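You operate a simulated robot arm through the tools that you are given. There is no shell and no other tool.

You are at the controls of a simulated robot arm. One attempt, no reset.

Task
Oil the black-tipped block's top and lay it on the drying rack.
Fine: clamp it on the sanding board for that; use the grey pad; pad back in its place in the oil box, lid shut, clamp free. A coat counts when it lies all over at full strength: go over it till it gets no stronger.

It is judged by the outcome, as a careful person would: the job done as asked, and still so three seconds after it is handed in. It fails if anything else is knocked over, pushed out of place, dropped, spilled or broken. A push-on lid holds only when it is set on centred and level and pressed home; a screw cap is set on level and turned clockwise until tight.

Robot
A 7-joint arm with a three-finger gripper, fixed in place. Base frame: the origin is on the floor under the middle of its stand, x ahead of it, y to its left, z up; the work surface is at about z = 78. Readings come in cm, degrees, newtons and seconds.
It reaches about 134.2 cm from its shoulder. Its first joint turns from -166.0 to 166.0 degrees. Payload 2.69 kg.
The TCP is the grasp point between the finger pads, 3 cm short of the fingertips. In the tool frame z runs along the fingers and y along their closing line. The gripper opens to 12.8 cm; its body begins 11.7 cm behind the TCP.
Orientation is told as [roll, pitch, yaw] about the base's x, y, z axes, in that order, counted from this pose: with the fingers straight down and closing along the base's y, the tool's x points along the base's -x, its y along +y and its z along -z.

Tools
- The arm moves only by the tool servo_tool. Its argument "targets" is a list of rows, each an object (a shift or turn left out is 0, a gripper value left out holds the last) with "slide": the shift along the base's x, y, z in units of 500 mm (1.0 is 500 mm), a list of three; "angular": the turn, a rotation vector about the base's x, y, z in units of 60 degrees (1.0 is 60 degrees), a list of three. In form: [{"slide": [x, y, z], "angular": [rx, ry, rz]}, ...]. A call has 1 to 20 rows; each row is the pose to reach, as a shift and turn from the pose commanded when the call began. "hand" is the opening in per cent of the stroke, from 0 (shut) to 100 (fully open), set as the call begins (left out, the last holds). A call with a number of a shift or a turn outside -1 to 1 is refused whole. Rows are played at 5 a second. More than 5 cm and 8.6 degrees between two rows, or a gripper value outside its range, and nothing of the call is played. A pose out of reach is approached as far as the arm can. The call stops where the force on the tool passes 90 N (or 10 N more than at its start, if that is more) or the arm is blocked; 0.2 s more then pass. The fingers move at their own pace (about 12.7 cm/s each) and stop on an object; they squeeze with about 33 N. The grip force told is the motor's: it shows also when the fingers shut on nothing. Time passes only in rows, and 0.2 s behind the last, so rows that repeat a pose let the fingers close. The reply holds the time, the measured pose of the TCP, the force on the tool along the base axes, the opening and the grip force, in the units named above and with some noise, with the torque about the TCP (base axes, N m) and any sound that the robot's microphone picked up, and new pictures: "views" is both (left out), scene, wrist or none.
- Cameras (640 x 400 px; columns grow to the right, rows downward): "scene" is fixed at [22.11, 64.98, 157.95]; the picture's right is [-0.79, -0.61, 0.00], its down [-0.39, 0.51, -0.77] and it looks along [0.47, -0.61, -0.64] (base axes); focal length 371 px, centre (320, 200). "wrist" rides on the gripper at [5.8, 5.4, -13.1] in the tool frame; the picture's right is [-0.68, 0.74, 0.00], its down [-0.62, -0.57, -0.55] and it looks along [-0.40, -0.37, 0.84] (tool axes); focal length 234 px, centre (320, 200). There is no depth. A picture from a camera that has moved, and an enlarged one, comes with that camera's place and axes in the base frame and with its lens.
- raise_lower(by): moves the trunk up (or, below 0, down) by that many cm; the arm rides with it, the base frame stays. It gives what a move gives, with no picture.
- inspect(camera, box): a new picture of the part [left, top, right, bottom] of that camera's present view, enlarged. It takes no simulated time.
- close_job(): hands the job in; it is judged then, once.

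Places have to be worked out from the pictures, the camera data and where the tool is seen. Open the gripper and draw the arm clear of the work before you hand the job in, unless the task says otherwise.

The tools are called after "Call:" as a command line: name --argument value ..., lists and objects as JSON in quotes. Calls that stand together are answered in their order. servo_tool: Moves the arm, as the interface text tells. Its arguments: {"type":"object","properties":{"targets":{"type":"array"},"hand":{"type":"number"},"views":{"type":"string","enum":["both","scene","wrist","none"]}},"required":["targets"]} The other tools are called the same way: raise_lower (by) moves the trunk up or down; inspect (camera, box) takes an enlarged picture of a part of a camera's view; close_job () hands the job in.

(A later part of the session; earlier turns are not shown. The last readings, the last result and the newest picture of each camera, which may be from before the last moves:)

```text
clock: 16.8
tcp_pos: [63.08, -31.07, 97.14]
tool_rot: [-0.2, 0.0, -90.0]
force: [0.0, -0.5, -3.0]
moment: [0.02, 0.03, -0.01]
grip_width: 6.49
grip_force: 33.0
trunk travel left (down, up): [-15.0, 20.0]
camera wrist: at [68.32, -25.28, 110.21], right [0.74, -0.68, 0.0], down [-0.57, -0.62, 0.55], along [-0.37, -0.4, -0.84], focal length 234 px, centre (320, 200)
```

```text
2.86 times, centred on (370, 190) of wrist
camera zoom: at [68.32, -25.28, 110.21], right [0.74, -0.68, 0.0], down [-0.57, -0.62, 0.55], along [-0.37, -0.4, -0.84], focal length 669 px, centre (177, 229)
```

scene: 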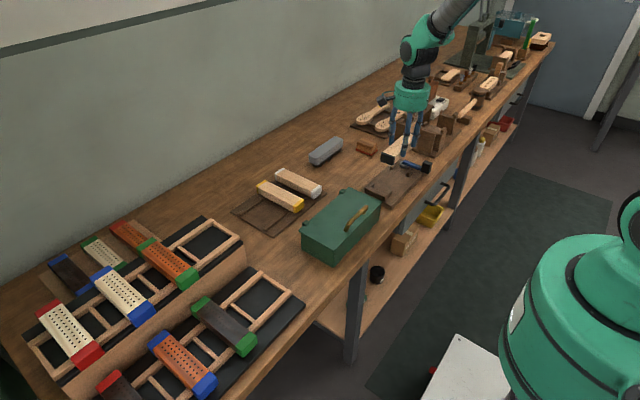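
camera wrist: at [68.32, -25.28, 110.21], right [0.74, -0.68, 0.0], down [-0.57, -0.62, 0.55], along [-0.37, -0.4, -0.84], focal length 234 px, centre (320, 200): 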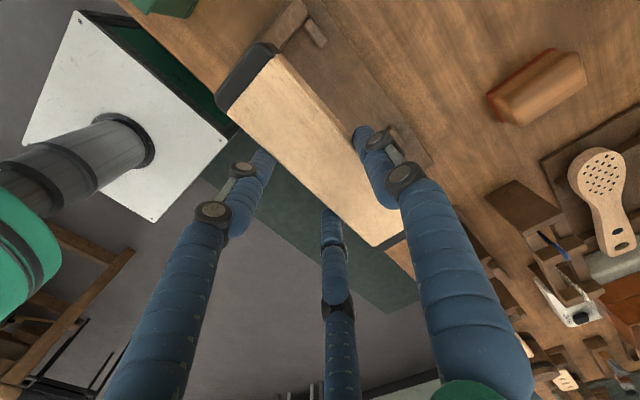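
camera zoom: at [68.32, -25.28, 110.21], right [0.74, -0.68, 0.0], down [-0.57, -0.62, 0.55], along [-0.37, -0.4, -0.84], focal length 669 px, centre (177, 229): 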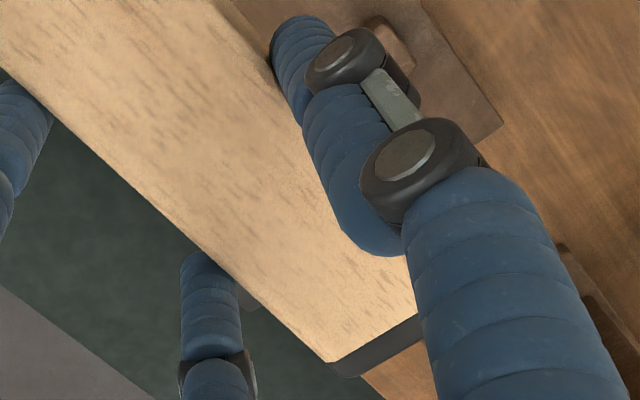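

The block spans about x 62–66.3 (centre ≈ 64.2) with its +y end at y ≈ -22.8. I lower to just above the stops to compare it directly with the posts and the cheeks.

Call:
servo_tool --targets '[{"slide": [0.006, -0.006, -0.06]}, {"slide": [0.01, -0.01, -0.12]}, {"slide": [0.01, -0.01, -0.17]}, {"slide": [0.01, -0.01, -0.2]}, {"slide": [0.01, -0.01, -0.2]}]' --views "both"

Call:
inspect --camera "scene" --box '[360, 140, 440, 210]'

Call:
inspect --camera "wrist" --box '[180, 0, 440, 260]'

```text
clock: 18.0
tcp_pos: [63.59, -31.52, 87.03]
tool_rot: [0.1, 0.0, -89.9]
force: [0.8, 1.3, -1.9]
moment: [0.03, -0.01, 0.04]
grip_width: 6.52
grip_force: 33.1
trunk travel left (down, up): [-15.0, 20.0]
camera wrist: at [68.85, -25.61, 100.22], right [0.74, -0.68, 0.0], down [-0.57, -0.62, 0.55], along [-0.37, -0.4, -0.84], focal length 234 px, centre (320, 200)
```

scene: 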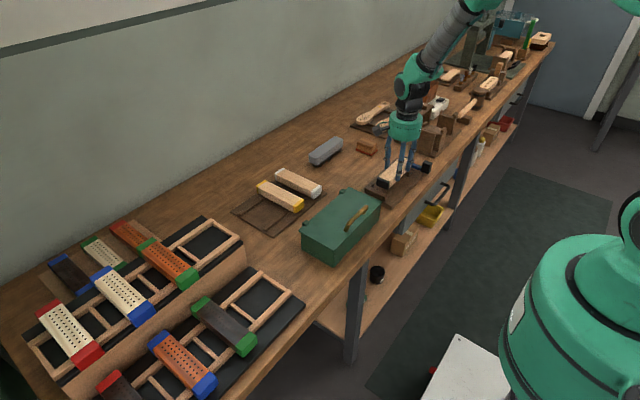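
wrist: 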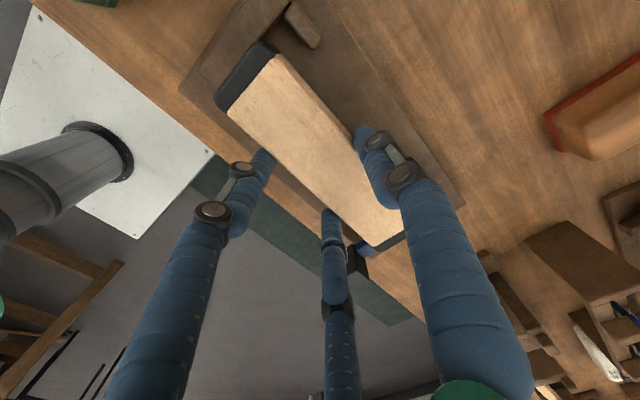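

```text
5.71 times, centred on (400, 175) of scene
camera zoom: at [22.11, 64.98, 157.95], right [-0.79, -0.61, 0.0], down [-0.39, 0.51, -0.77], along [0.47, -0.61, -0.64], focal length 2118 px, centre (-137, 343)
```

zoom: 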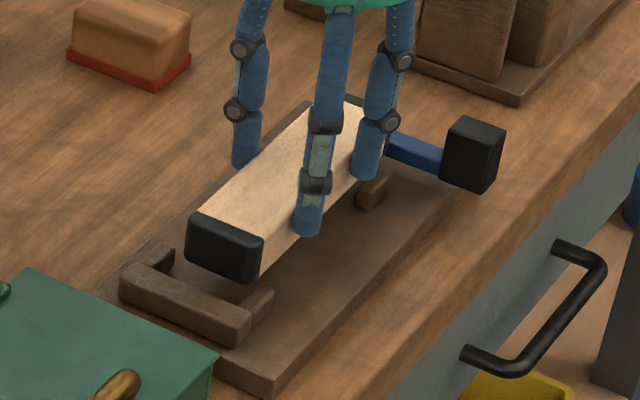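

```text
1.54 times, centred on (310, 130) of wrist
camera zoom: at [68.85, -25.61, 100.22], right [0.74, -0.68, 0.0], down [-0.57, -0.62, 0.55], along [-0.37, -0.4, -0.84], focal length 360 px, centre (335, 308)
```

zoom: 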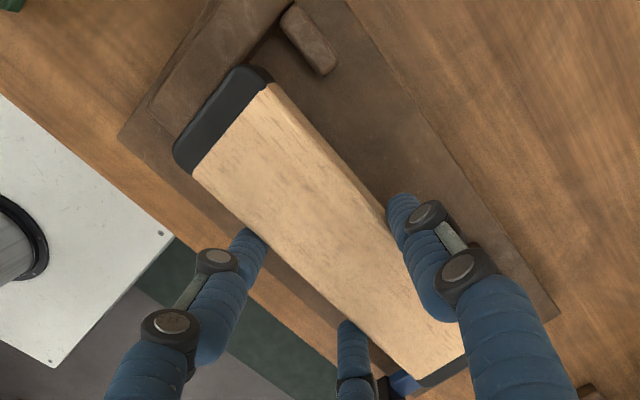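

The stop and posts sit off-centre on the board: the channel is about x 63.1–68.6, so the block must go further in +x. I shift +0.9 x, -0.45 y and lower 1 cm more to compare again.

Call:
servo_tool --targets '[{"slide": [0.009, -0.005, 0.0]}, {"slide": [0.018, -0.009, -0.01]}, {"slide": [0.018, -0.009, -0.02]}, {"slide": [0.018, -0.009, -0.02]}]' --views "none"

Call:
inspect --camera "scene" --box '[370, 170, 418, 206]'

Call:
inspect --camera "scene" --box '[396, 142, 444, 180]'

Call:
inspect --camera "wrist" --box '[180, 0, 340, 130]'

```text
clock: 19.0
tcp_pos: [64.48, -32.1, 86.04]
tool_rot: [0.0, 0.0, -90.1]
force: [0.0, 0.0, -1.5]
moment: [-0.04, 0.0, 0.0]
grip_width: 6.51
grip_force: 33.0
trunk travel left (down, up): [-15.0, 20.0]
```

```text
11.11 times, centred on (394, 188) of scene
camera zoom: at [22.11, 64.98, 157.95], right [-0.79, -0.61, 0.0], down [-0.39, 0.51, -0.77], along [0.47, -0.61, -0.64], focal length 4119 px, centre (-502, 333)
```

zoom: 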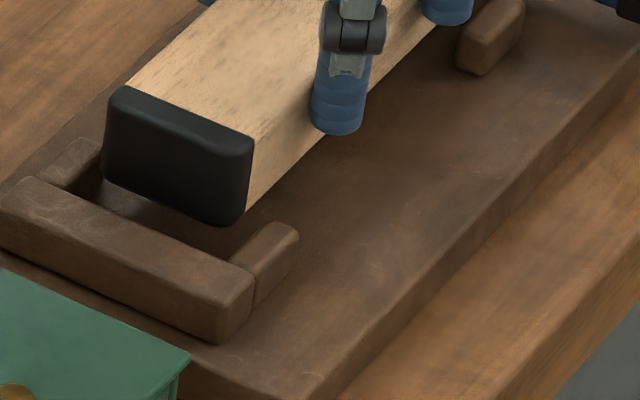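

```text
10.53 times, centred on (420, 161) of scene
camera zoom: at [22.11, 64.98, 157.95], right [-0.79, -0.61, 0.0], down [-0.39, 0.51, -0.77], along [0.47, -0.61, -0.64], focal length 3902 px, centre (-733, 610)
```

zoom: 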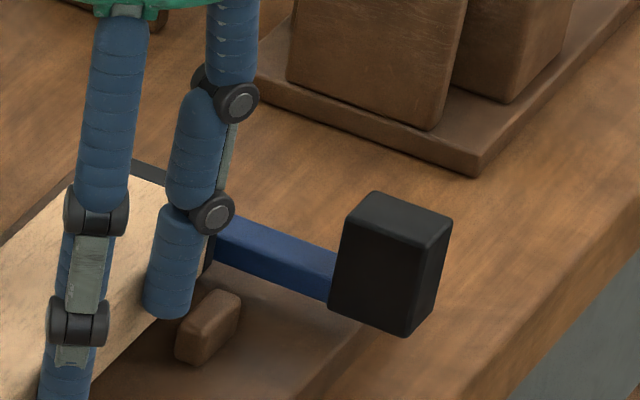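

```text
3.08 times, centred on (260, 65) of wrist
camera zoom: at [69.8, -26.17, 99.16], right [0.74, -0.68, 0.0], down [-0.57, -0.62, 0.55], along [-0.37, -0.4, -0.84], focal length 720 px, centre (505, 615)
```

zoom: 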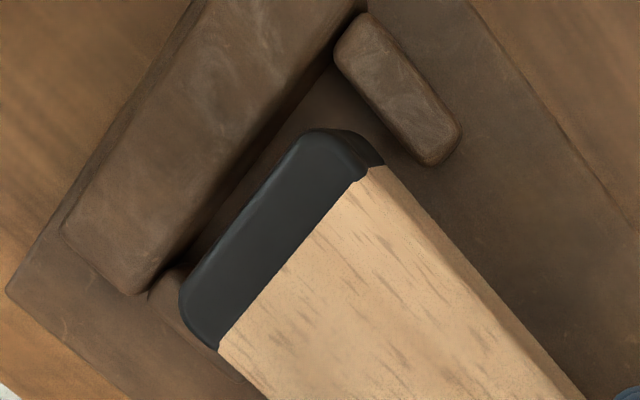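

The close wrist view gives the channel at x ≈ 62.9–68.4 and the block at ≈ 63.65–68.05, with the stop's inner face at y ≈ -22.75. The block will pass, so I shift +0.3 in y and lower 2 cm while watching the force.

Call:
servo_tool --targets '[{"slide": [-0.001, 0.003, -0.01]}, {"slide": [-0.001, 0.006, -0.02]}, {"slide": [-0.001, 0.006, -0.03]}, {"slide": [-0.001, 0.006, -0.04]}, {"slide": [-0.001, 0.006, -0.04]}]' --views "both"

Call:
inspect --camera "scene" --box '[370, 150, 450, 206]'

Call:
inspect --camera "wrist" --box '[180, 0, 340, 130]'

```text
clock: 20.2
tcp_pos: [64.48, -31.75, 84.28]
tool_rot: [0.2, -0.1, -90.0]
force: [2.4, -0.7, 31.2]
moment: [0.11, -0.46, 0.24]
grip_width: 6.51
grip_force: 32.7
trunk travel left (down, up): [-15.0, 20.0]
camera wrist: at [69.78, -25.85, 97.39], right [0.74, -0.68, 0.0], down [-0.57, -0.61, 0.55], along [-0.37, -0.41, -0.84], focal length 234 px, centre (320, 200)
```

scene: 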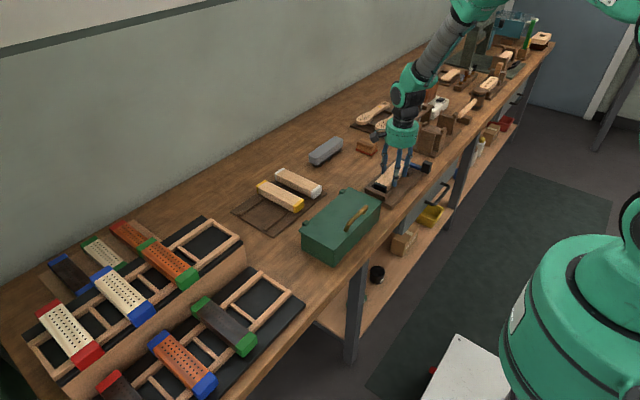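
wrist: 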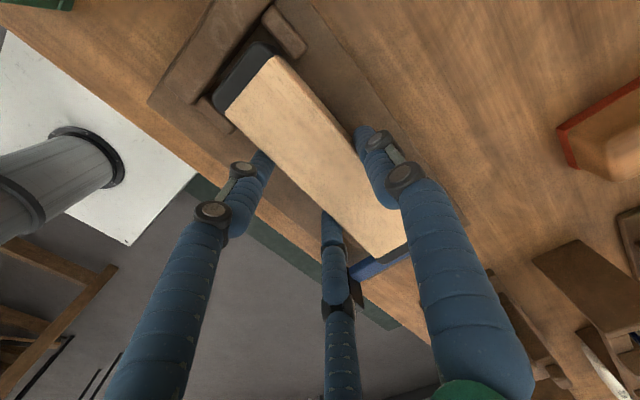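

```text
7.14 times, centred on (410, 178) of scene
camera zoom: at [22.11, 64.98, 157.95], right [-0.79, -0.61, 0.0], down [-0.39, 0.51, -0.77], along [0.47, -0.61, -0.64], focal length 2648 px, centre (-323, 357)
```

zoom: 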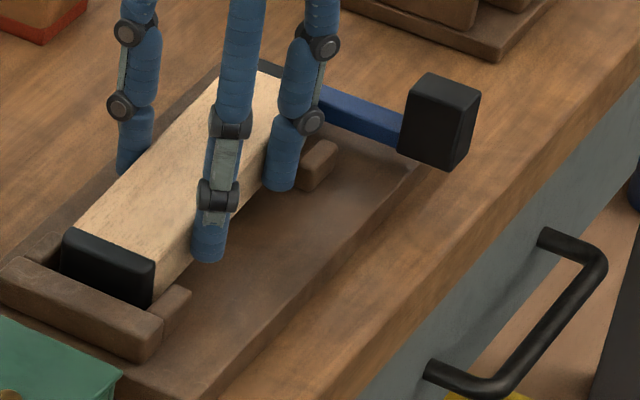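

```text
3.08 times, centred on (260, 65) of wrist
camera zoom: at [69.78, -25.85, 97.39], right [0.74, -0.68, 0.0], down [-0.57, -0.61, 0.55], along [-0.37, -0.41, -0.84], focal length 720 px, centre (505, 615)
```

zoom: 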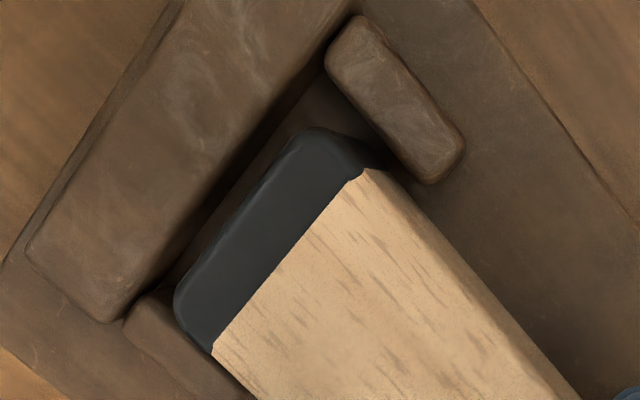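

The block bears flat on the board (31 N, centred on the block). I ease the press and slide it +y towards the stop until it touches.

Call:
servo_tool --targets '[{"slide": [0, 0, 0.006]}, {"slide": [0, 0.004, 0.006]}, {"slide": [0, 0.008, 0.006]}, {"slide": [0, 0.01, 0.006]}, {"slide": [0, 0.01, 0.006]}]' --views "none"

```text
clock: 21.4
tcp_pos: [64.52, -31.06, 84.19]
tool_rot: [-0.1, 0.1, -90.0]
force: [0.0, -0.6, -1.4]
moment: [-0.02, 0.02, 0.02]
grip_width: 6.5
grip_force: 32.6
trunk travel left (down, up): [-15.0, 20.0]
```

Call:
servo_tool --targets '[{"slide": [0, 0.003, 0]}, {"slide": [0, 0.006, 0]}, {"slide": [0, 0.006, 0]}]' --views "none"

Call:
inspect --camera "wrist" --box '[180, 0, 340, 130]'

```text
clock: 22.2
tcp_pos: [64.61, -30.94, 84.33]
tool_rot: [0.0, -0.1, -90.0]
force: [-2.1, -7.2, -4.1]
moment: [-0.38, 0.12, 0.04]
grip_width: 6.5
grip_force: 33.6
trunk travel left (down, up): [-15.0, 20.0]
```

```text
3.08 times, centred on (260, 65) of wrist
camera zoom: at [69.88, -25.07, 97.45], right [0.74, -0.68, 0.0], down [-0.57, -0.62, 0.55], along [-0.37, -0.4, -0.84], focal length 720 px, centre (505, 615)
```

zoom: 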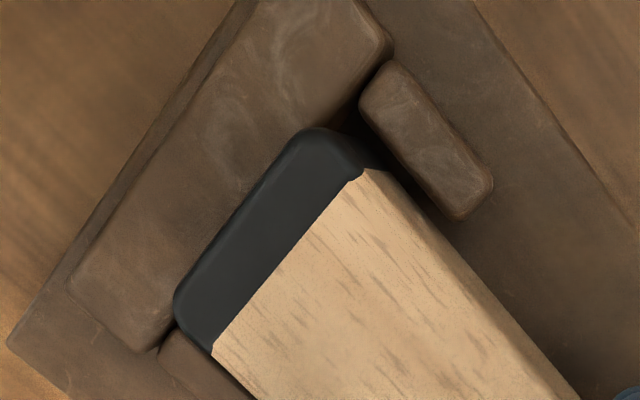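

The block now touches the stop (−7 N in y). I set it down those last 2–3 mm and open the fingers just enough to release, watching the nearby cheek and posts.

Call:
servo_tool --targets '[{"slide": [0, -0.001, -0.003]}, {"slide": [0, -0.001, -0.005]}, {"slide": [0, -0.001, -0.005]}]' --views "none"

Call:
servo_tool --targets '[{"slide": [0, 0, 0]}, {"slide": [0, 0, 0]}, {"slide": [0, 0, 0]}]' --hand 60 --views "both"

```text
clock: 23.0
tcp_pos: [64.5, -30.92, 84.06]
tool_rot: [0.1, 0.0, -90.0]
force: [-1.4, -3.3, 10.6]
moment: [0.91, -0.1, 0.08]
grip_width: 6.5
grip_force: 32.7
trunk travel left (down, up): [-15.0, 20.0]
```

```text
clock: 23.8
tcp_pos: [64.57, -30.97, 84.15]
tool_rot: [0.0, 0.1, -89.9]
force: [0.0, 0.8, 0.0]
moment: [0.0, 0.01, -0.02]
grip_width: 7.68
grip_force: 0.1
trunk travel left (down, up): [-15.0, 20.0]
camera wrist: at [69.82, -25.04, 97.23], right [0.74, -0.68, 0.0], down [-0.57, -0.62, 0.55], along [-0.37, -0.4, -0.84], focal length 234 px, centre (320, 200)
```

scene: 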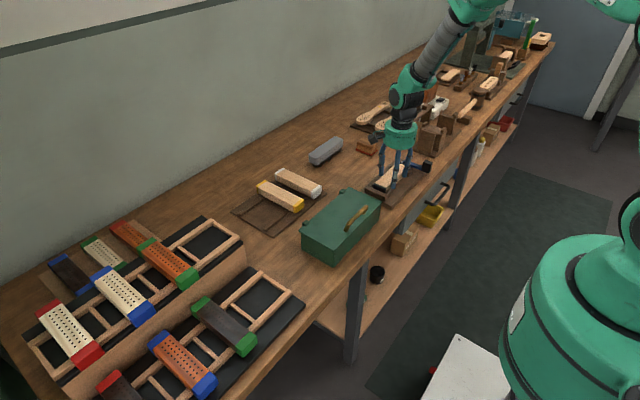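
wrist: 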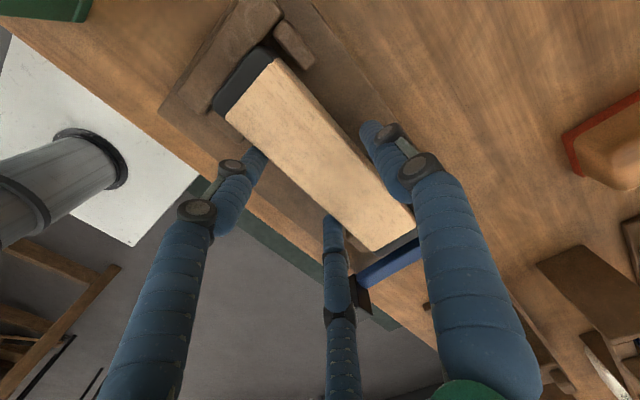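

Released without disturbance. I rise straight up and check how the block lies.

Call:
servo_tool --targets '[{"slide": [0, 0, 0.04]}, {"slide": [0, 0, 0.1]}, {"slide": [0, 0, 0.18]}, {"slide": [0, 0, 0.26]}, {"slide": [0, 0, 0.34]}, {"slide": [0, 0, 0.34]}]' --views "both"

Call:
inspect --camera "scene" --box '[370, 150, 450, 206]'

Call:
inspect --camera "wrist" --box '[200, 20, 420, 260]'

```text
clock: 25.2
tcp_pos: [64.39, -30.8, 101.21]
tool_rot: [0.1, -0.1, -89.9]
force: [-0.4, -0.4, -0.3]
moment: [-0.02, -0.06, 0.02]
grip_width: 7.69
grip_force: 0.0
trunk travel left (down, up): [-15.0, 20.0]
camera wrist: at [69.64, -24.93, 114.34], right [0.74, -0.68, 0.0], down [-0.57, -0.62, 0.55], along [-0.37, -0.4, -0.84], focal length 234 px, centre (320, 200)
```

scene: 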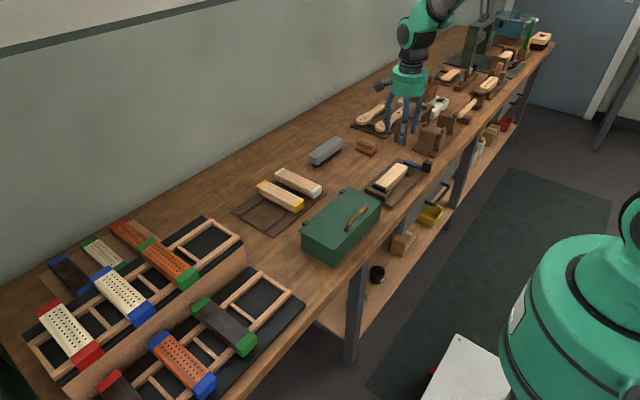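
wrist: 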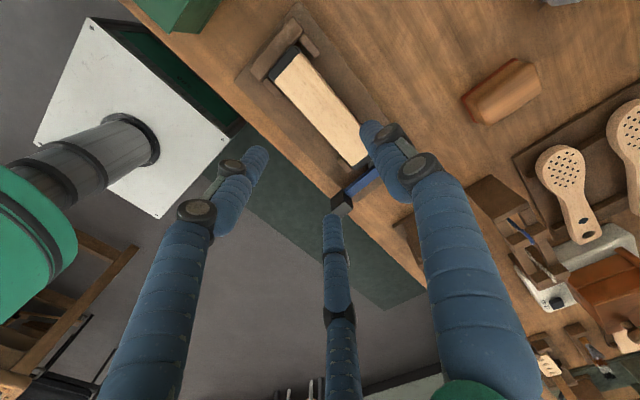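

```text
7.14 times, centred on (410, 178) of scene
camera zoom: at [22.11, 64.98, 157.95], right [-0.79, -0.61, 0.0], down [-0.39, 0.51, -0.77], along [0.47, -0.61, -0.64], focal length 2648 px, centre (-323, 357)
```

zoom: 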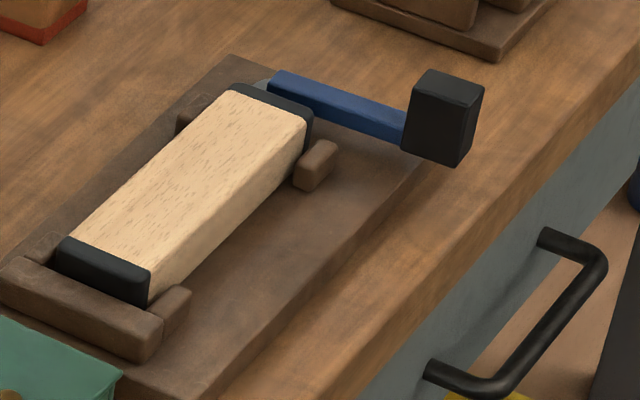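

```text
1.67 times, centred on (310, 140) of wrist
camera zoom: at [69.64, -24.93, 114.34], right [0.74, -0.68, 0.0], down [-0.57, -0.62, 0.55], along [-0.37, -0.4, -0.84], focal length 390 px, centre (337, 300)
```

zoom: 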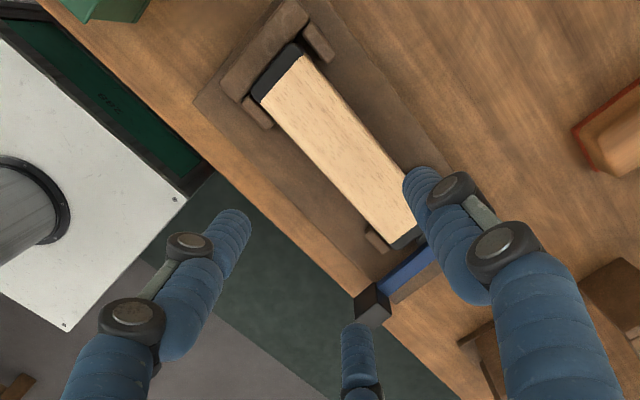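

The block sits neatly between cheeks and posts with the disc right behind it. I shift the camera to look closely at the disc and lever.

Call:
servo_tool --targets '[{"slide": [0.05, -0.04, 0.0]}, {"slide": [0.1, -0.08, -0.04]}, {"slide": [0.1, -0.08, -0.06]}, {"slide": [0.1, -0.08, -0.06]}]' --hand 100 --views "wrist"

Call:
inspect --camera "wrist" --box '[240, 80, 420, 250]'

Call:
inspect --camera "scene" --box '[398, 150, 438, 180]'

```text
clock: 26.2
tcp_pos: [69.59, -34.84, 98.12]
tool_rot: [0.1, 0.0, -90.1]
force: [0.0, 0.3, 0.1]
moment: [0.0, 0.04, -0.02]
grip_width: 12.81
grip_force: 0.1
trunk travel left (down, up): [-15.0, 20.0]
camera wrist: at [74.87, -28.91, 111.33], right [0.74, -0.68, 0.0], down [-0.57, -0.62, 0.55], along [-0.37, -0.4, -0.84], focal length 234 px, centre (320, 200)
```

wrist: 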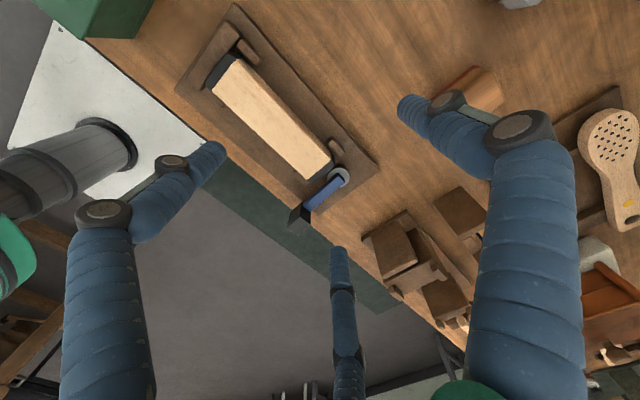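

```text
2.35 times, centred on (330, 165) of wrist
camera zoom: at [74.87, -28.91, 111.33], right [0.74, -0.68, 0.0], down [-0.57, -0.62, 0.55], along [-0.37, -0.4, -0.84], focal length 551 px, centre (296, 282)
```

zoom: 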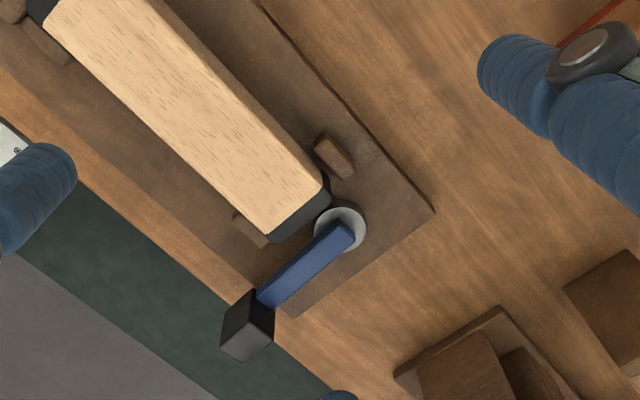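

```text
13.33 times, centred on (418, 165) of scene
camera zoom: at [22.11, 64.98, 157.95], right [-0.79, -0.61, 0.0], down [-0.39, 0.51, -0.77], along [0.47, -0.61, -0.64], focal length 4943 px, centre (-987, 667)
```

zoom: 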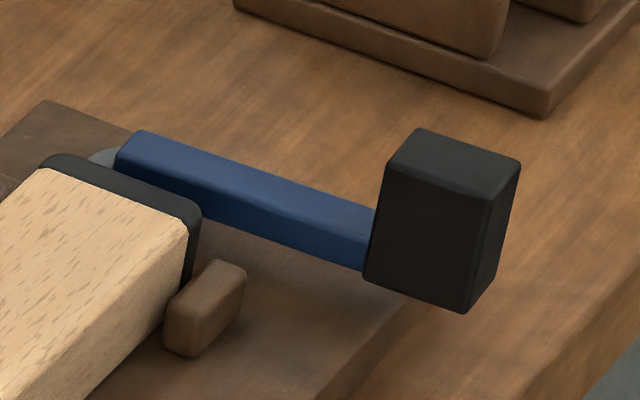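

Call:
servo_tool --targets '[{"slide": [0.02, -0.04, -0.05]}, {"slide": [0.03, -0.05, -0.1]}, {"slide": [0.03, -0.05, -0.14]}, {"slide": [0.03, -0.05, -0.14]}]' --views "wrist"

Call:
inspect --camera "wrist" --box '[260, 110, 400, 250]'

```text
clock: 27.2
tcp_pos: [70.98, -37.38, 91.11]
tool_rot: [0.0, 0.0, -90.0]
force: [0.4, -0.6, -0.1]
moment: [-0.01, -0.02, 0.0]
grip_width: 12.81
grip_force: 0.1
trunk travel left (down, up): [-15.0, 20.0]
camera wrist: at [76.3, -31.45, 104.27], right [0.74, -0.68, 0.0], down [-0.57, -0.62, 0.55], along [-0.37, -0.4, -0.84], focal length 234 px, centre (320, 200)
```

wrist: 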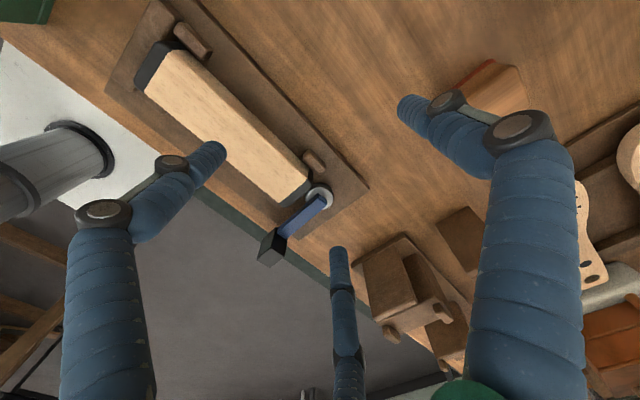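

```text
2.86 times, centred on (330, 180) of wrist
camera zoom: at [76.3, -31.45, 104.27], right [0.74, -0.68, 0.0], down [-0.57, -0.62, 0.55], along [-0.37, -0.4, -0.84], focal length 669 px, centre (291, 257)
```

zoom: 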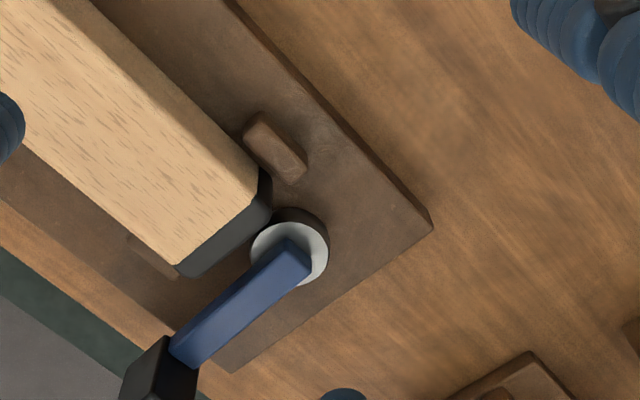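

The disc (radius ≈ 1.6) is centred near (66.7, -41.75), with the lever handle at about (57.8, -42), z 82.4–86. I'll push the handle with closed fingers from its +y side around the pivot towards -y; first I go above the starting point.

Call:
servo_tool --targets '[{"slide": [0, 0, 0.08]}, {"slide": [-0.05, 0, 0.14]}, {"slide": [-0.13, 0, 0.16]}, {"slide": [-0.2, 0, 0.16]}, {"slide": [-0.264, 0, 0.16]}, {"slide": [-0.264, 0, 0.08]}, {"slide": [-0.264, 0, 0.02]}, {"slide": [-0.264, 0, 0.02]}]' --hand 0 --views "both"

Call:
inspect --camera "scene" --box '[390, 120, 460, 190]'

```text
clock: 29.0
tcp_pos: [57.91, -37.46, 92.11]
tool_rot: [0.0, 0.0, -90.1]
force: [0.5, 0.6, 0.1]
moment: [0.01, 0.03, 0.0]
grip_width: 0.21
grip_force: 31.1
trunk travel left (down, up): [-15.0, 20.0]
camera wrist: at [63.21, -31.61, 105.32], right [0.74, -0.68, 0.0], down [-0.57, -0.62, 0.55], along [-0.37, -0.4, -0.84], focal length 234 px, centre (320, 200)
```

scene: 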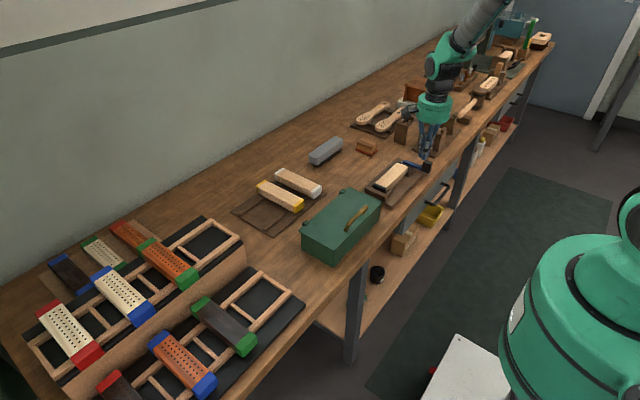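
wrist: 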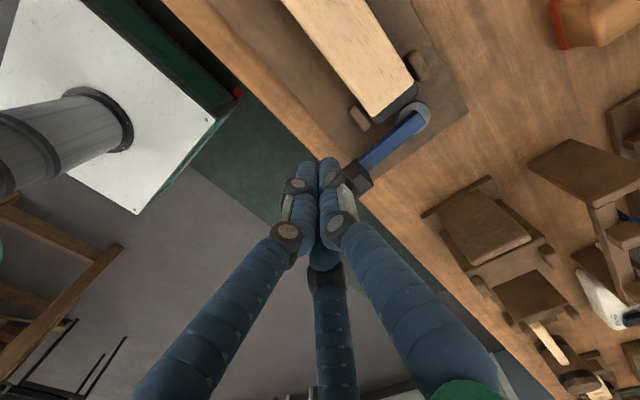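

```text
5.71 times, centred on (425, 155) of scene
camera zoom: at [22.11, 64.98, 157.95], right [-0.79, -0.61, 0.0], down [-0.39, 0.51, -0.77], along [0.47, -0.61, -0.64], focal length 2118 px, centre (-280, 457)
```

zoom: 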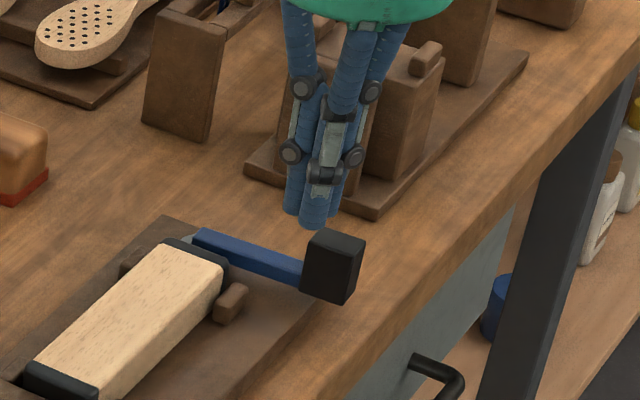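

The fingers are above the free spot beside the handle. I lower to TCP z ≈ 86.

Call:
servo_tool --targets '[{"slide": [-0.002, 0, -0.05]}, {"slide": [-0.002, 0, -0.09]}, {"slide": [-0.002, 0, -0.122]}, {"slide": [-0.002, 0, -0.122]}]' --views "both"

Call:
inspect --camera "scene" --box '[390, 130, 450, 190]'

```text
clock: 30.0
tcp_pos: [57.8, -37.4, 85.91]
tool_rot: [0.0, 0.0, -89.9]
force: [-0.2, -0.1, 0.1]
moment: [-0.01, -0.01, 0.0]
grip_width: 0.21
grip_force: 31.4
trunk travel left (down, up): [-15.0, 20.0]
camera wrist: at [63.1, -31.53, 99.1], right [0.74, -0.68, 0.0], down [-0.57, -0.62, 0.55], along [-0.37, -0.4, -0.84], focal length 234 px, centre (320, 200)
```

scene: 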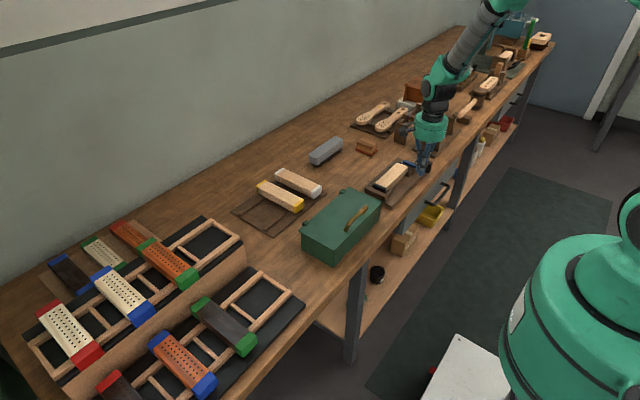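
wrist: 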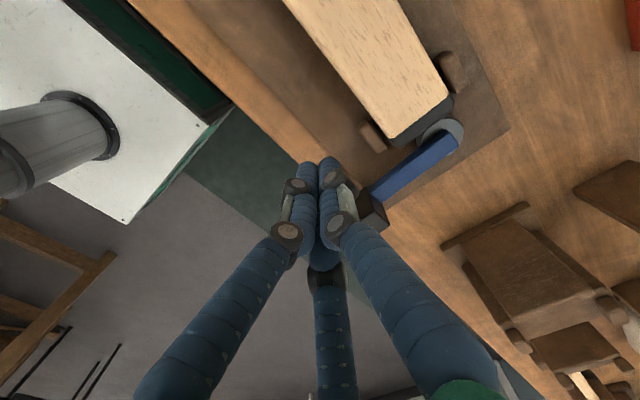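

```text
6.67 times, centred on (420, 160) of scene
camera zoom: at [22.11, 64.98, 157.95], right [-0.79, -0.61, 0.0], down [-0.39, 0.51, -0.77], along [0.47, -0.61, -0.64], focal length 2472 px, centre (-347, 467)
```

zoom: 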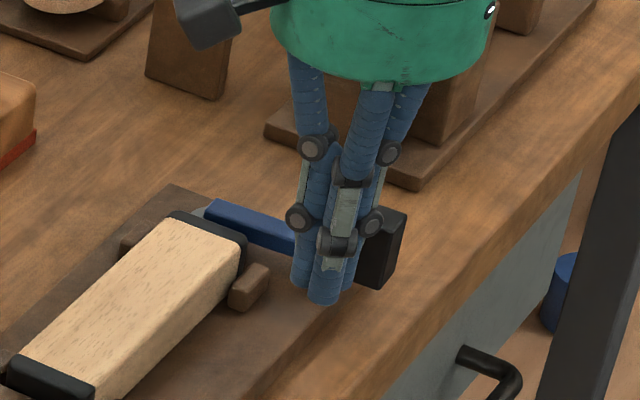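

Clear of everything beside the handle. I push along the arc for the first ~30° and read the force.

Call:
servo_tool --targets '[{"slide": [-0.001, -0.02, 0]}, {"slide": [-0.002, -0.033, 0]}, {"slide": [-0.006, -0.045, 0]}, {"slide": [-0.008, -0.056, 0]}, {"slide": [-0.009, -0.068, 0]}, {"slide": [-0.01, -0.08, 0]}, {"slide": [-0.009, -0.092, 0]}, {"slide": [-0.008, -0.104, 0]}, {"slide": [-0.006, -0.116, 0]}, {"slide": [-0.005, -0.127, 0]}]' --views "both"

Call:
inspect --camera "scene" --box '[390, 130, 450, 190]'

```text
clock: 32.2
tcp_pos: [57.46, -43.81, 85.72]
tool_rot: [0.0, 0.0, -90.1]
force: [0.9, -0.2, -0.1]
moment: [0.03, 0.0, 0.01]
grip_width: 0.23
grip_force: 31.8
trunk travel left (down, up): [-15.0, 20.0]
camera wrist: at [62.68, -37.95, 99.02], right [0.74, -0.68, 0.0], down [-0.57, -0.62, 0.55], along [-0.37, -0.4, -0.84], focal length 234 px, centre (320, 200)
```

scene: 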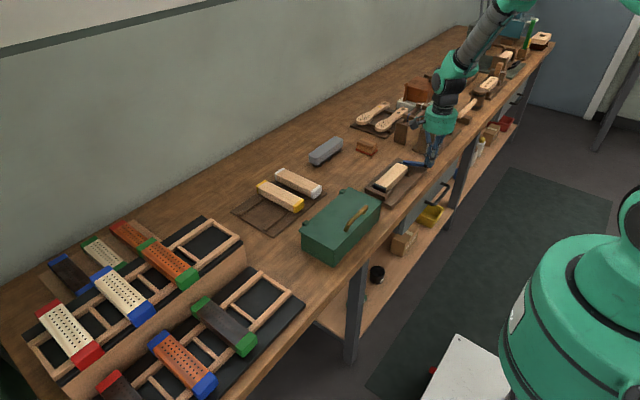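
wrist: 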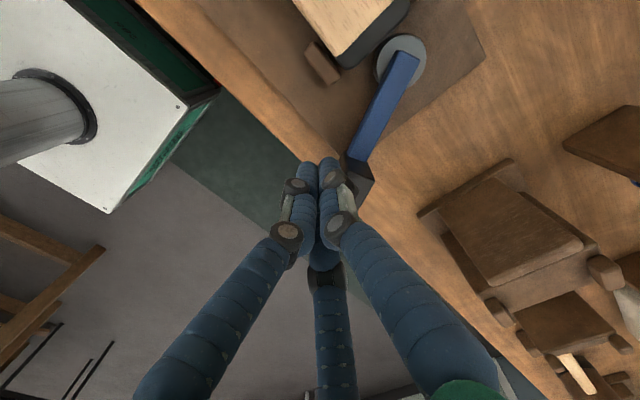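

```text
6.67 times, centred on (420, 160) of scene
camera zoom: at [22.11, 64.98, 157.95], right [-0.79, -0.61, 0.0], down [-0.39, 0.51, -0.77], along [0.47, -0.61, -0.64], focal length 2472 px, centre (-347, 467)
```

zoom: 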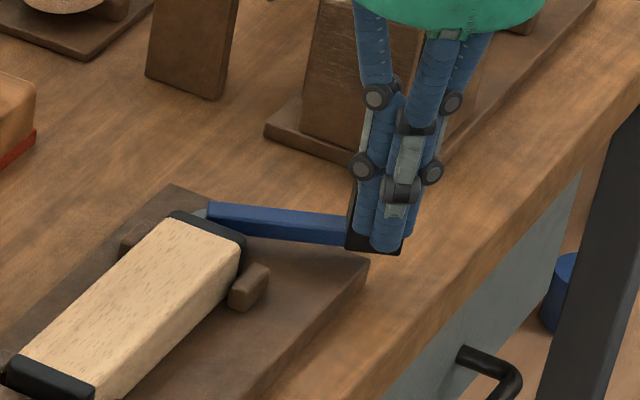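

The lever swings freely (no load yet). I push on to about 60°.

Call:
servo_tool --targets '[{"slide": [0.005, -0.011, 0]}, {"slide": [0.01, -0.022, 0]}, {"slide": [0.017, -0.034, 0]}, {"slide": [0.022, -0.045, 0]}, {"slide": [0.031, -0.057, 0]}, {"slide": [0.041, -0.068, 0]}, {"slide": [0.05, -0.078, 0]}, {"slide": [0.05, -0.078, 0]}]' --views "both"

Call:
inspect --camera "wrist" --box '[270, 0, 470, 200]'

```text
clock: 34.0
tcp_pos: [59.89, -47.85, 86.04]
tool_rot: [0.1, 0.0, -89.9]
force: [0.7, -0.4, 0.4]
moment: [0.01, 0.03, 0.0]
grip_width: 0.2
grip_force: 31.2
trunk travel left (down, up): [-15.0, 20.0]
camera wrist: at [65.23, -41.86, 99.13], right [0.74, -0.68, 0.0], down [-0.57, -0.62, 0.55], along [-0.37, -0.4, -0.84], focal length 234 px, centre (320, 200)
```

scene: 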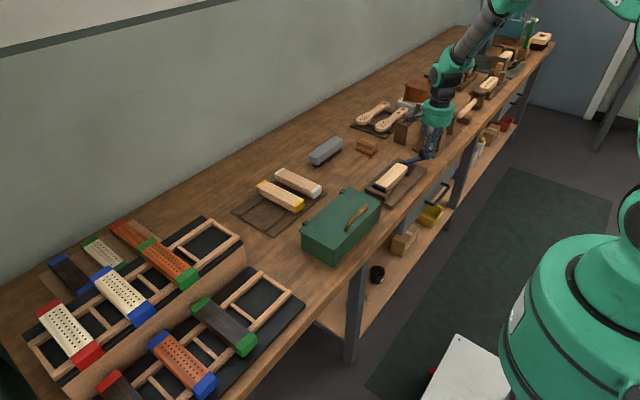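
wrist: 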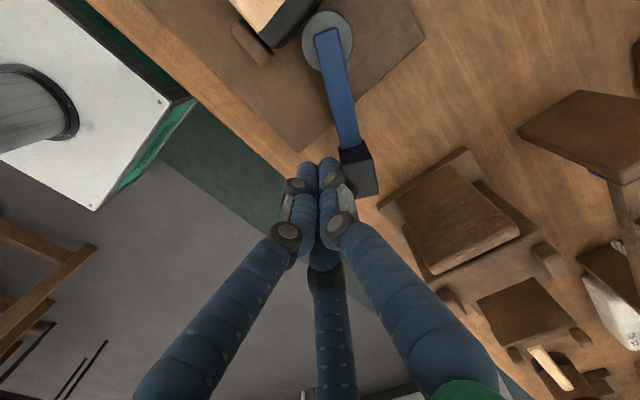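

```text
2.00 times, centred on (370, 100) of wrist
camera zoom: at [65.23, -41.86, 99.13], right [0.74, -0.68, 0.0], down [-0.57, -0.62, 0.55], along [-0.37, -0.4, -0.84], focal length 468 px, centre (220, 400)
```

zoom: 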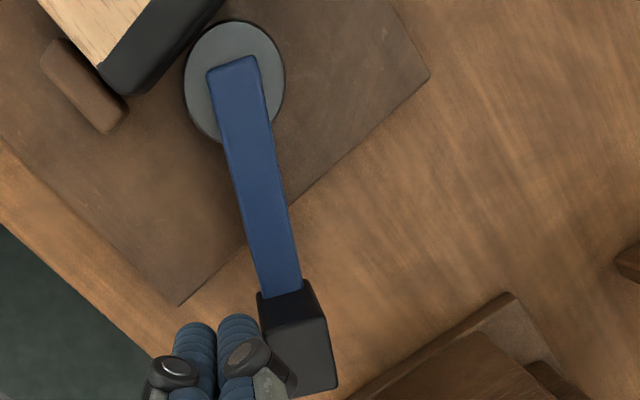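

Still free. I push on carefully towards 90° in small steps.

Call:
servo_tool --targets '[{"slide": [0.009, -0.009, 0]}, {"slide": [0.018, -0.017, 0]}, {"slide": [0.027, -0.024, 0]}, {"slide": [0.036, -0.031, 0]}, {"slide": [0.047, -0.037, 0]}, {"slide": [0.057, -0.042, 0]}, {"slide": [0.067, -0.047, 0]}, {"slide": [0.077, -0.051, 0]}]' --views "both"

Call:
inspect --camera "wrist" --box '[230, 0, 430, 200]'

```text
clock: 35.8
tcp_pos: [62.96, -50.06, 85.85]
tool_rot: [-0.5, 0.4, -90.1]
force: [-75.7, 15.2, 15.0]
moment: [0.29, 0.66, 0.25]
grip_width: 0.19
grip_force: 31.3
trunk travel left (down, up): [-15.0, 20.0]
camera wrist: at [68.34, -44.17, 98.97], right [0.74, -0.68, -0.01], down [-0.56, -0.62, 0.55], along [-0.38, -0.4, -0.84], focal length 234 px, centre (320, 200)
```

scene: 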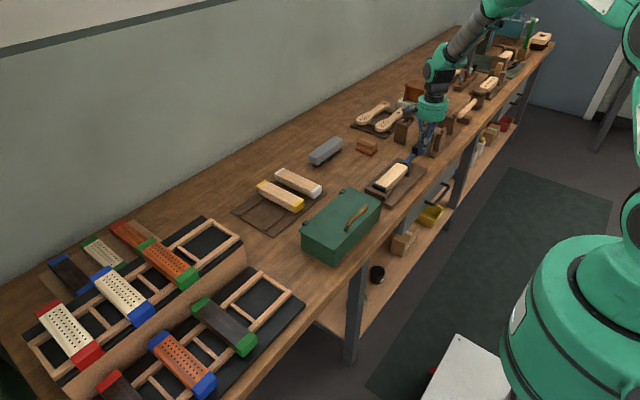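
wrist: 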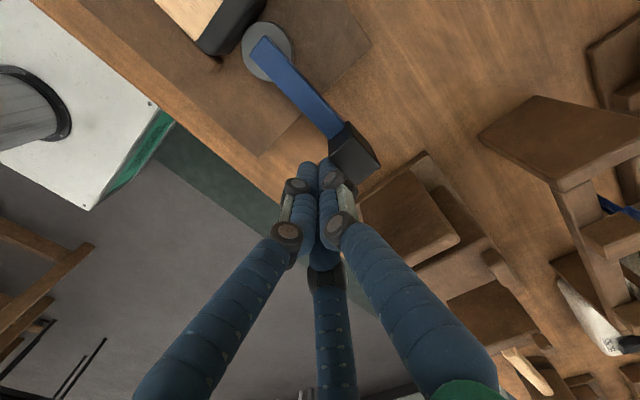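

```text
2.00 times, centred on (330, 100) of wrist
camera zoom: at [68.34, -44.17, 98.97], right [0.74, -0.68, -0.01], down [-0.56, -0.62, 0.55], along [-0.38, -0.4, -0.84], focal length 468 px, centre (300, 400)
```

zoom: 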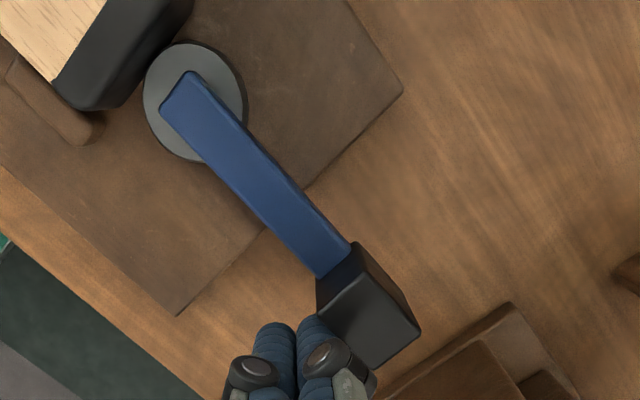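

The lever now points to -y (about 90°) and resisted with 76 N, so it has tightened up. I back the fingers off and check whether it stays.

Call:
servo_tool --targets '[{"slide": [-0.02, 0.0, 0]}, {"slide": [-0.05, 0.0, 0]}, {"slide": [-0.08, 0.0, 0.02]}, {"slide": [-0.1, 0.0, 0.1]}, {"slide": [-0.1, 0.03, 0.18]}, {"slide": [-0.04, 0.08, 0.22]}, {"slide": [0.02, 0.14, 0.22]}, {"slide": [0.02, 0.14, 0.22]}]' --views "both"

Call:
inspect --camera "scene" --box '[370, 130, 450, 206]'

```text
clock: 37.6
tcp_pos: [64.51, -43.22, 96.83]
tool_rot: [-0.1, 0.0, -90.0]
force: [0.2, 1.3, -1.7]
moment: [-0.06, 0.04, 0.02]
grip_width: 0.24
grip_force: 31.3
trunk travel left (down, up): [-15.0, 20.0]
camera wrist: at [69.82, -37.38, 110.05], right [0.74, -0.68, 0.0], down [-0.56, -0.62, 0.55], along [-0.37, -0.4, -0.84], focal length 234 px, centre (320, 200)
```

scene: 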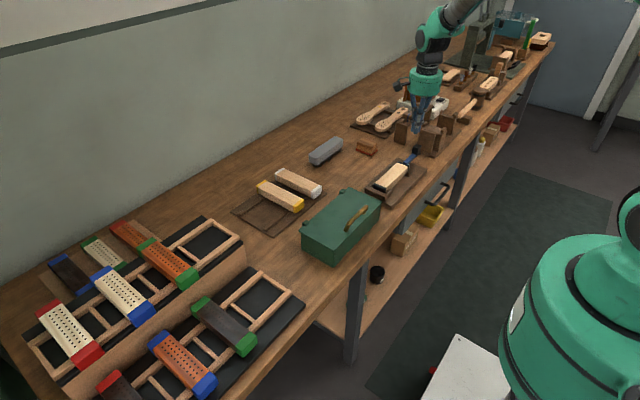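
wrist: 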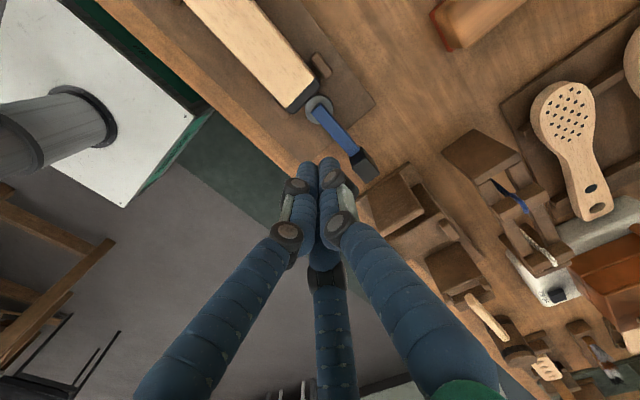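

```text
5.26 times, centred on (410, 168) of scene
camera zoom: at [22.11, 64.98, 157.95], right [-0.79, -0.61, 0.0], down [-0.39, 0.51, -0.77], along [0.47, -0.61, -0.64], focal length 1951 px, centre (-154, 368)
```

zoom: 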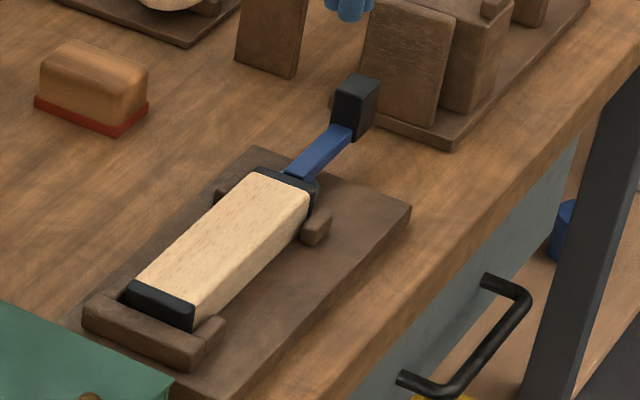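

Call:
inspect --camera "wrist" --box '[230, 20, 400, 190]'

Call:
inspect --camera "scene" --box '[396, 140, 426, 180]'

```text
2.35 times, centred on (315, 105) of wrist
camera zoom: at [69.82, -37.38, 110.05], right [0.74, -0.68, 0.0], down [-0.56, -0.62, 0.55], along [-0.37, -0.4, -0.84], focal length 551 px, centre (332, 424)
```

zoom: 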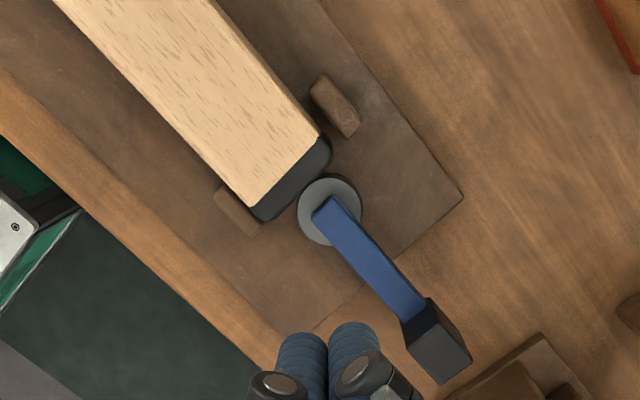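

```text
10.00 times, centred on (411, 160) of scene
camera zoom: at [22.11, 64.98, 157.95], right [-0.79, -0.61, 0.0], down [-0.39, 0.51, -0.77], along [0.47, -0.61, -0.64], focal length 3707 px, centre (-590, 600)
```

zoom: 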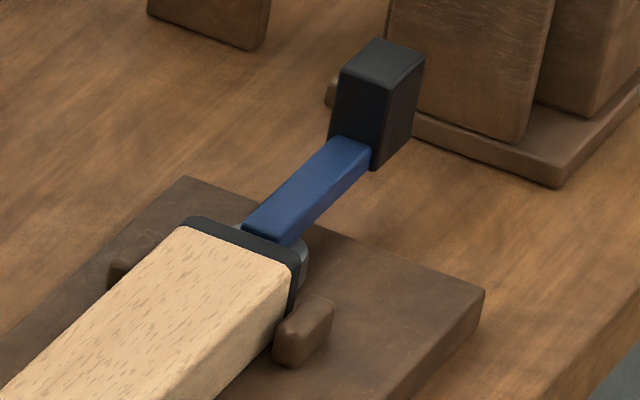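

The disc now bears against the block's end and the lever stays put. Next I move to the oil box and look at its lid and handle.

Call:
servo_tool --targets '[{"slide": [0.0, 0.05, 0.06]}, {"slide": [0.02, 0.14, 0.1]}, {"slide": [0.04, 0.23, 0.1]}, {"slide": [0.06, 0.32, 0.1]}, {"slide": [0.08, 0.41, 0.1]}, {"slide": [0.1, 0.5, 0.1]}, {"slide": [0.12, 0.59, 0.1]}, {"slide": [0.14, 0.68, 0.1]}, {"slide": [0.16, 0.77, 0.1]}, {"slide": [0.17, 0.86, 0.1]}, {"slide": [0.18, 0.95, 0.1]}, {"slide": [0.18, 0.99, 0.1]}, {"slide": [0.18, 0.99, 0.1]}]' --hand 100 --views "both"

Call:
inspect --camera "wrist" --box '[180, 60, 420, 260]'

Call:
inspect --camera "scene" --box '[290, 170, 400, 275]'

```text
refused: row 2 steps farther than a row can; nothing moved
```

```text
2.00 times, centred on (300, 160) of wrist
camera zoom: at [69.82, -37.38, 110.05], right [0.74, -0.68, 0.0], down [-0.56, -0.62, 0.55], along [-0.37, -0.4, -0.84], focal length 468 px, centre (360, 280)
```

zoom: 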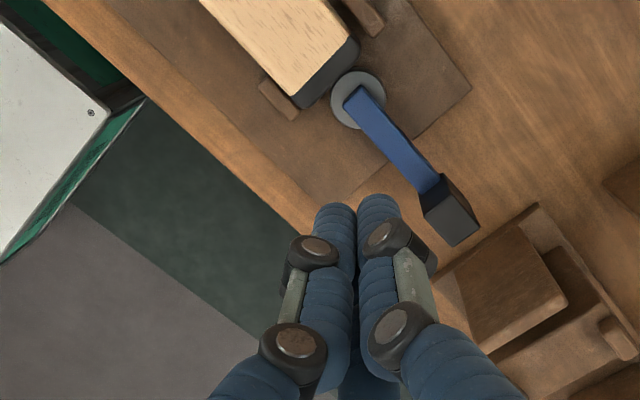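

```text
3.81 times, centred on (345, 222) of scene
camera zoom: at [22.11, 64.98, 157.95], right [-0.79, -0.61, 0.0], down [-0.39, 0.51, -0.77], along [0.47, -0.61, -0.64], focal length 1412 px, centre (225, 114)
```

zoom: 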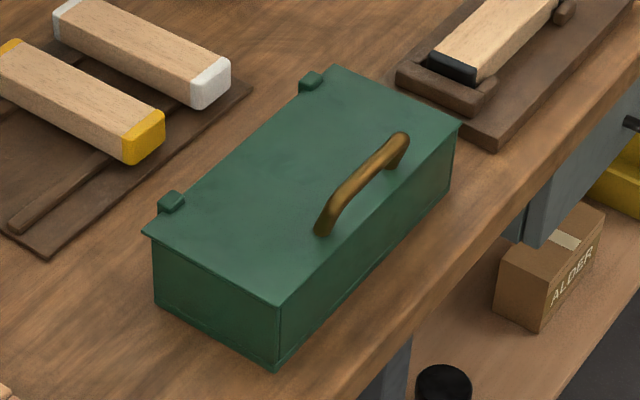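

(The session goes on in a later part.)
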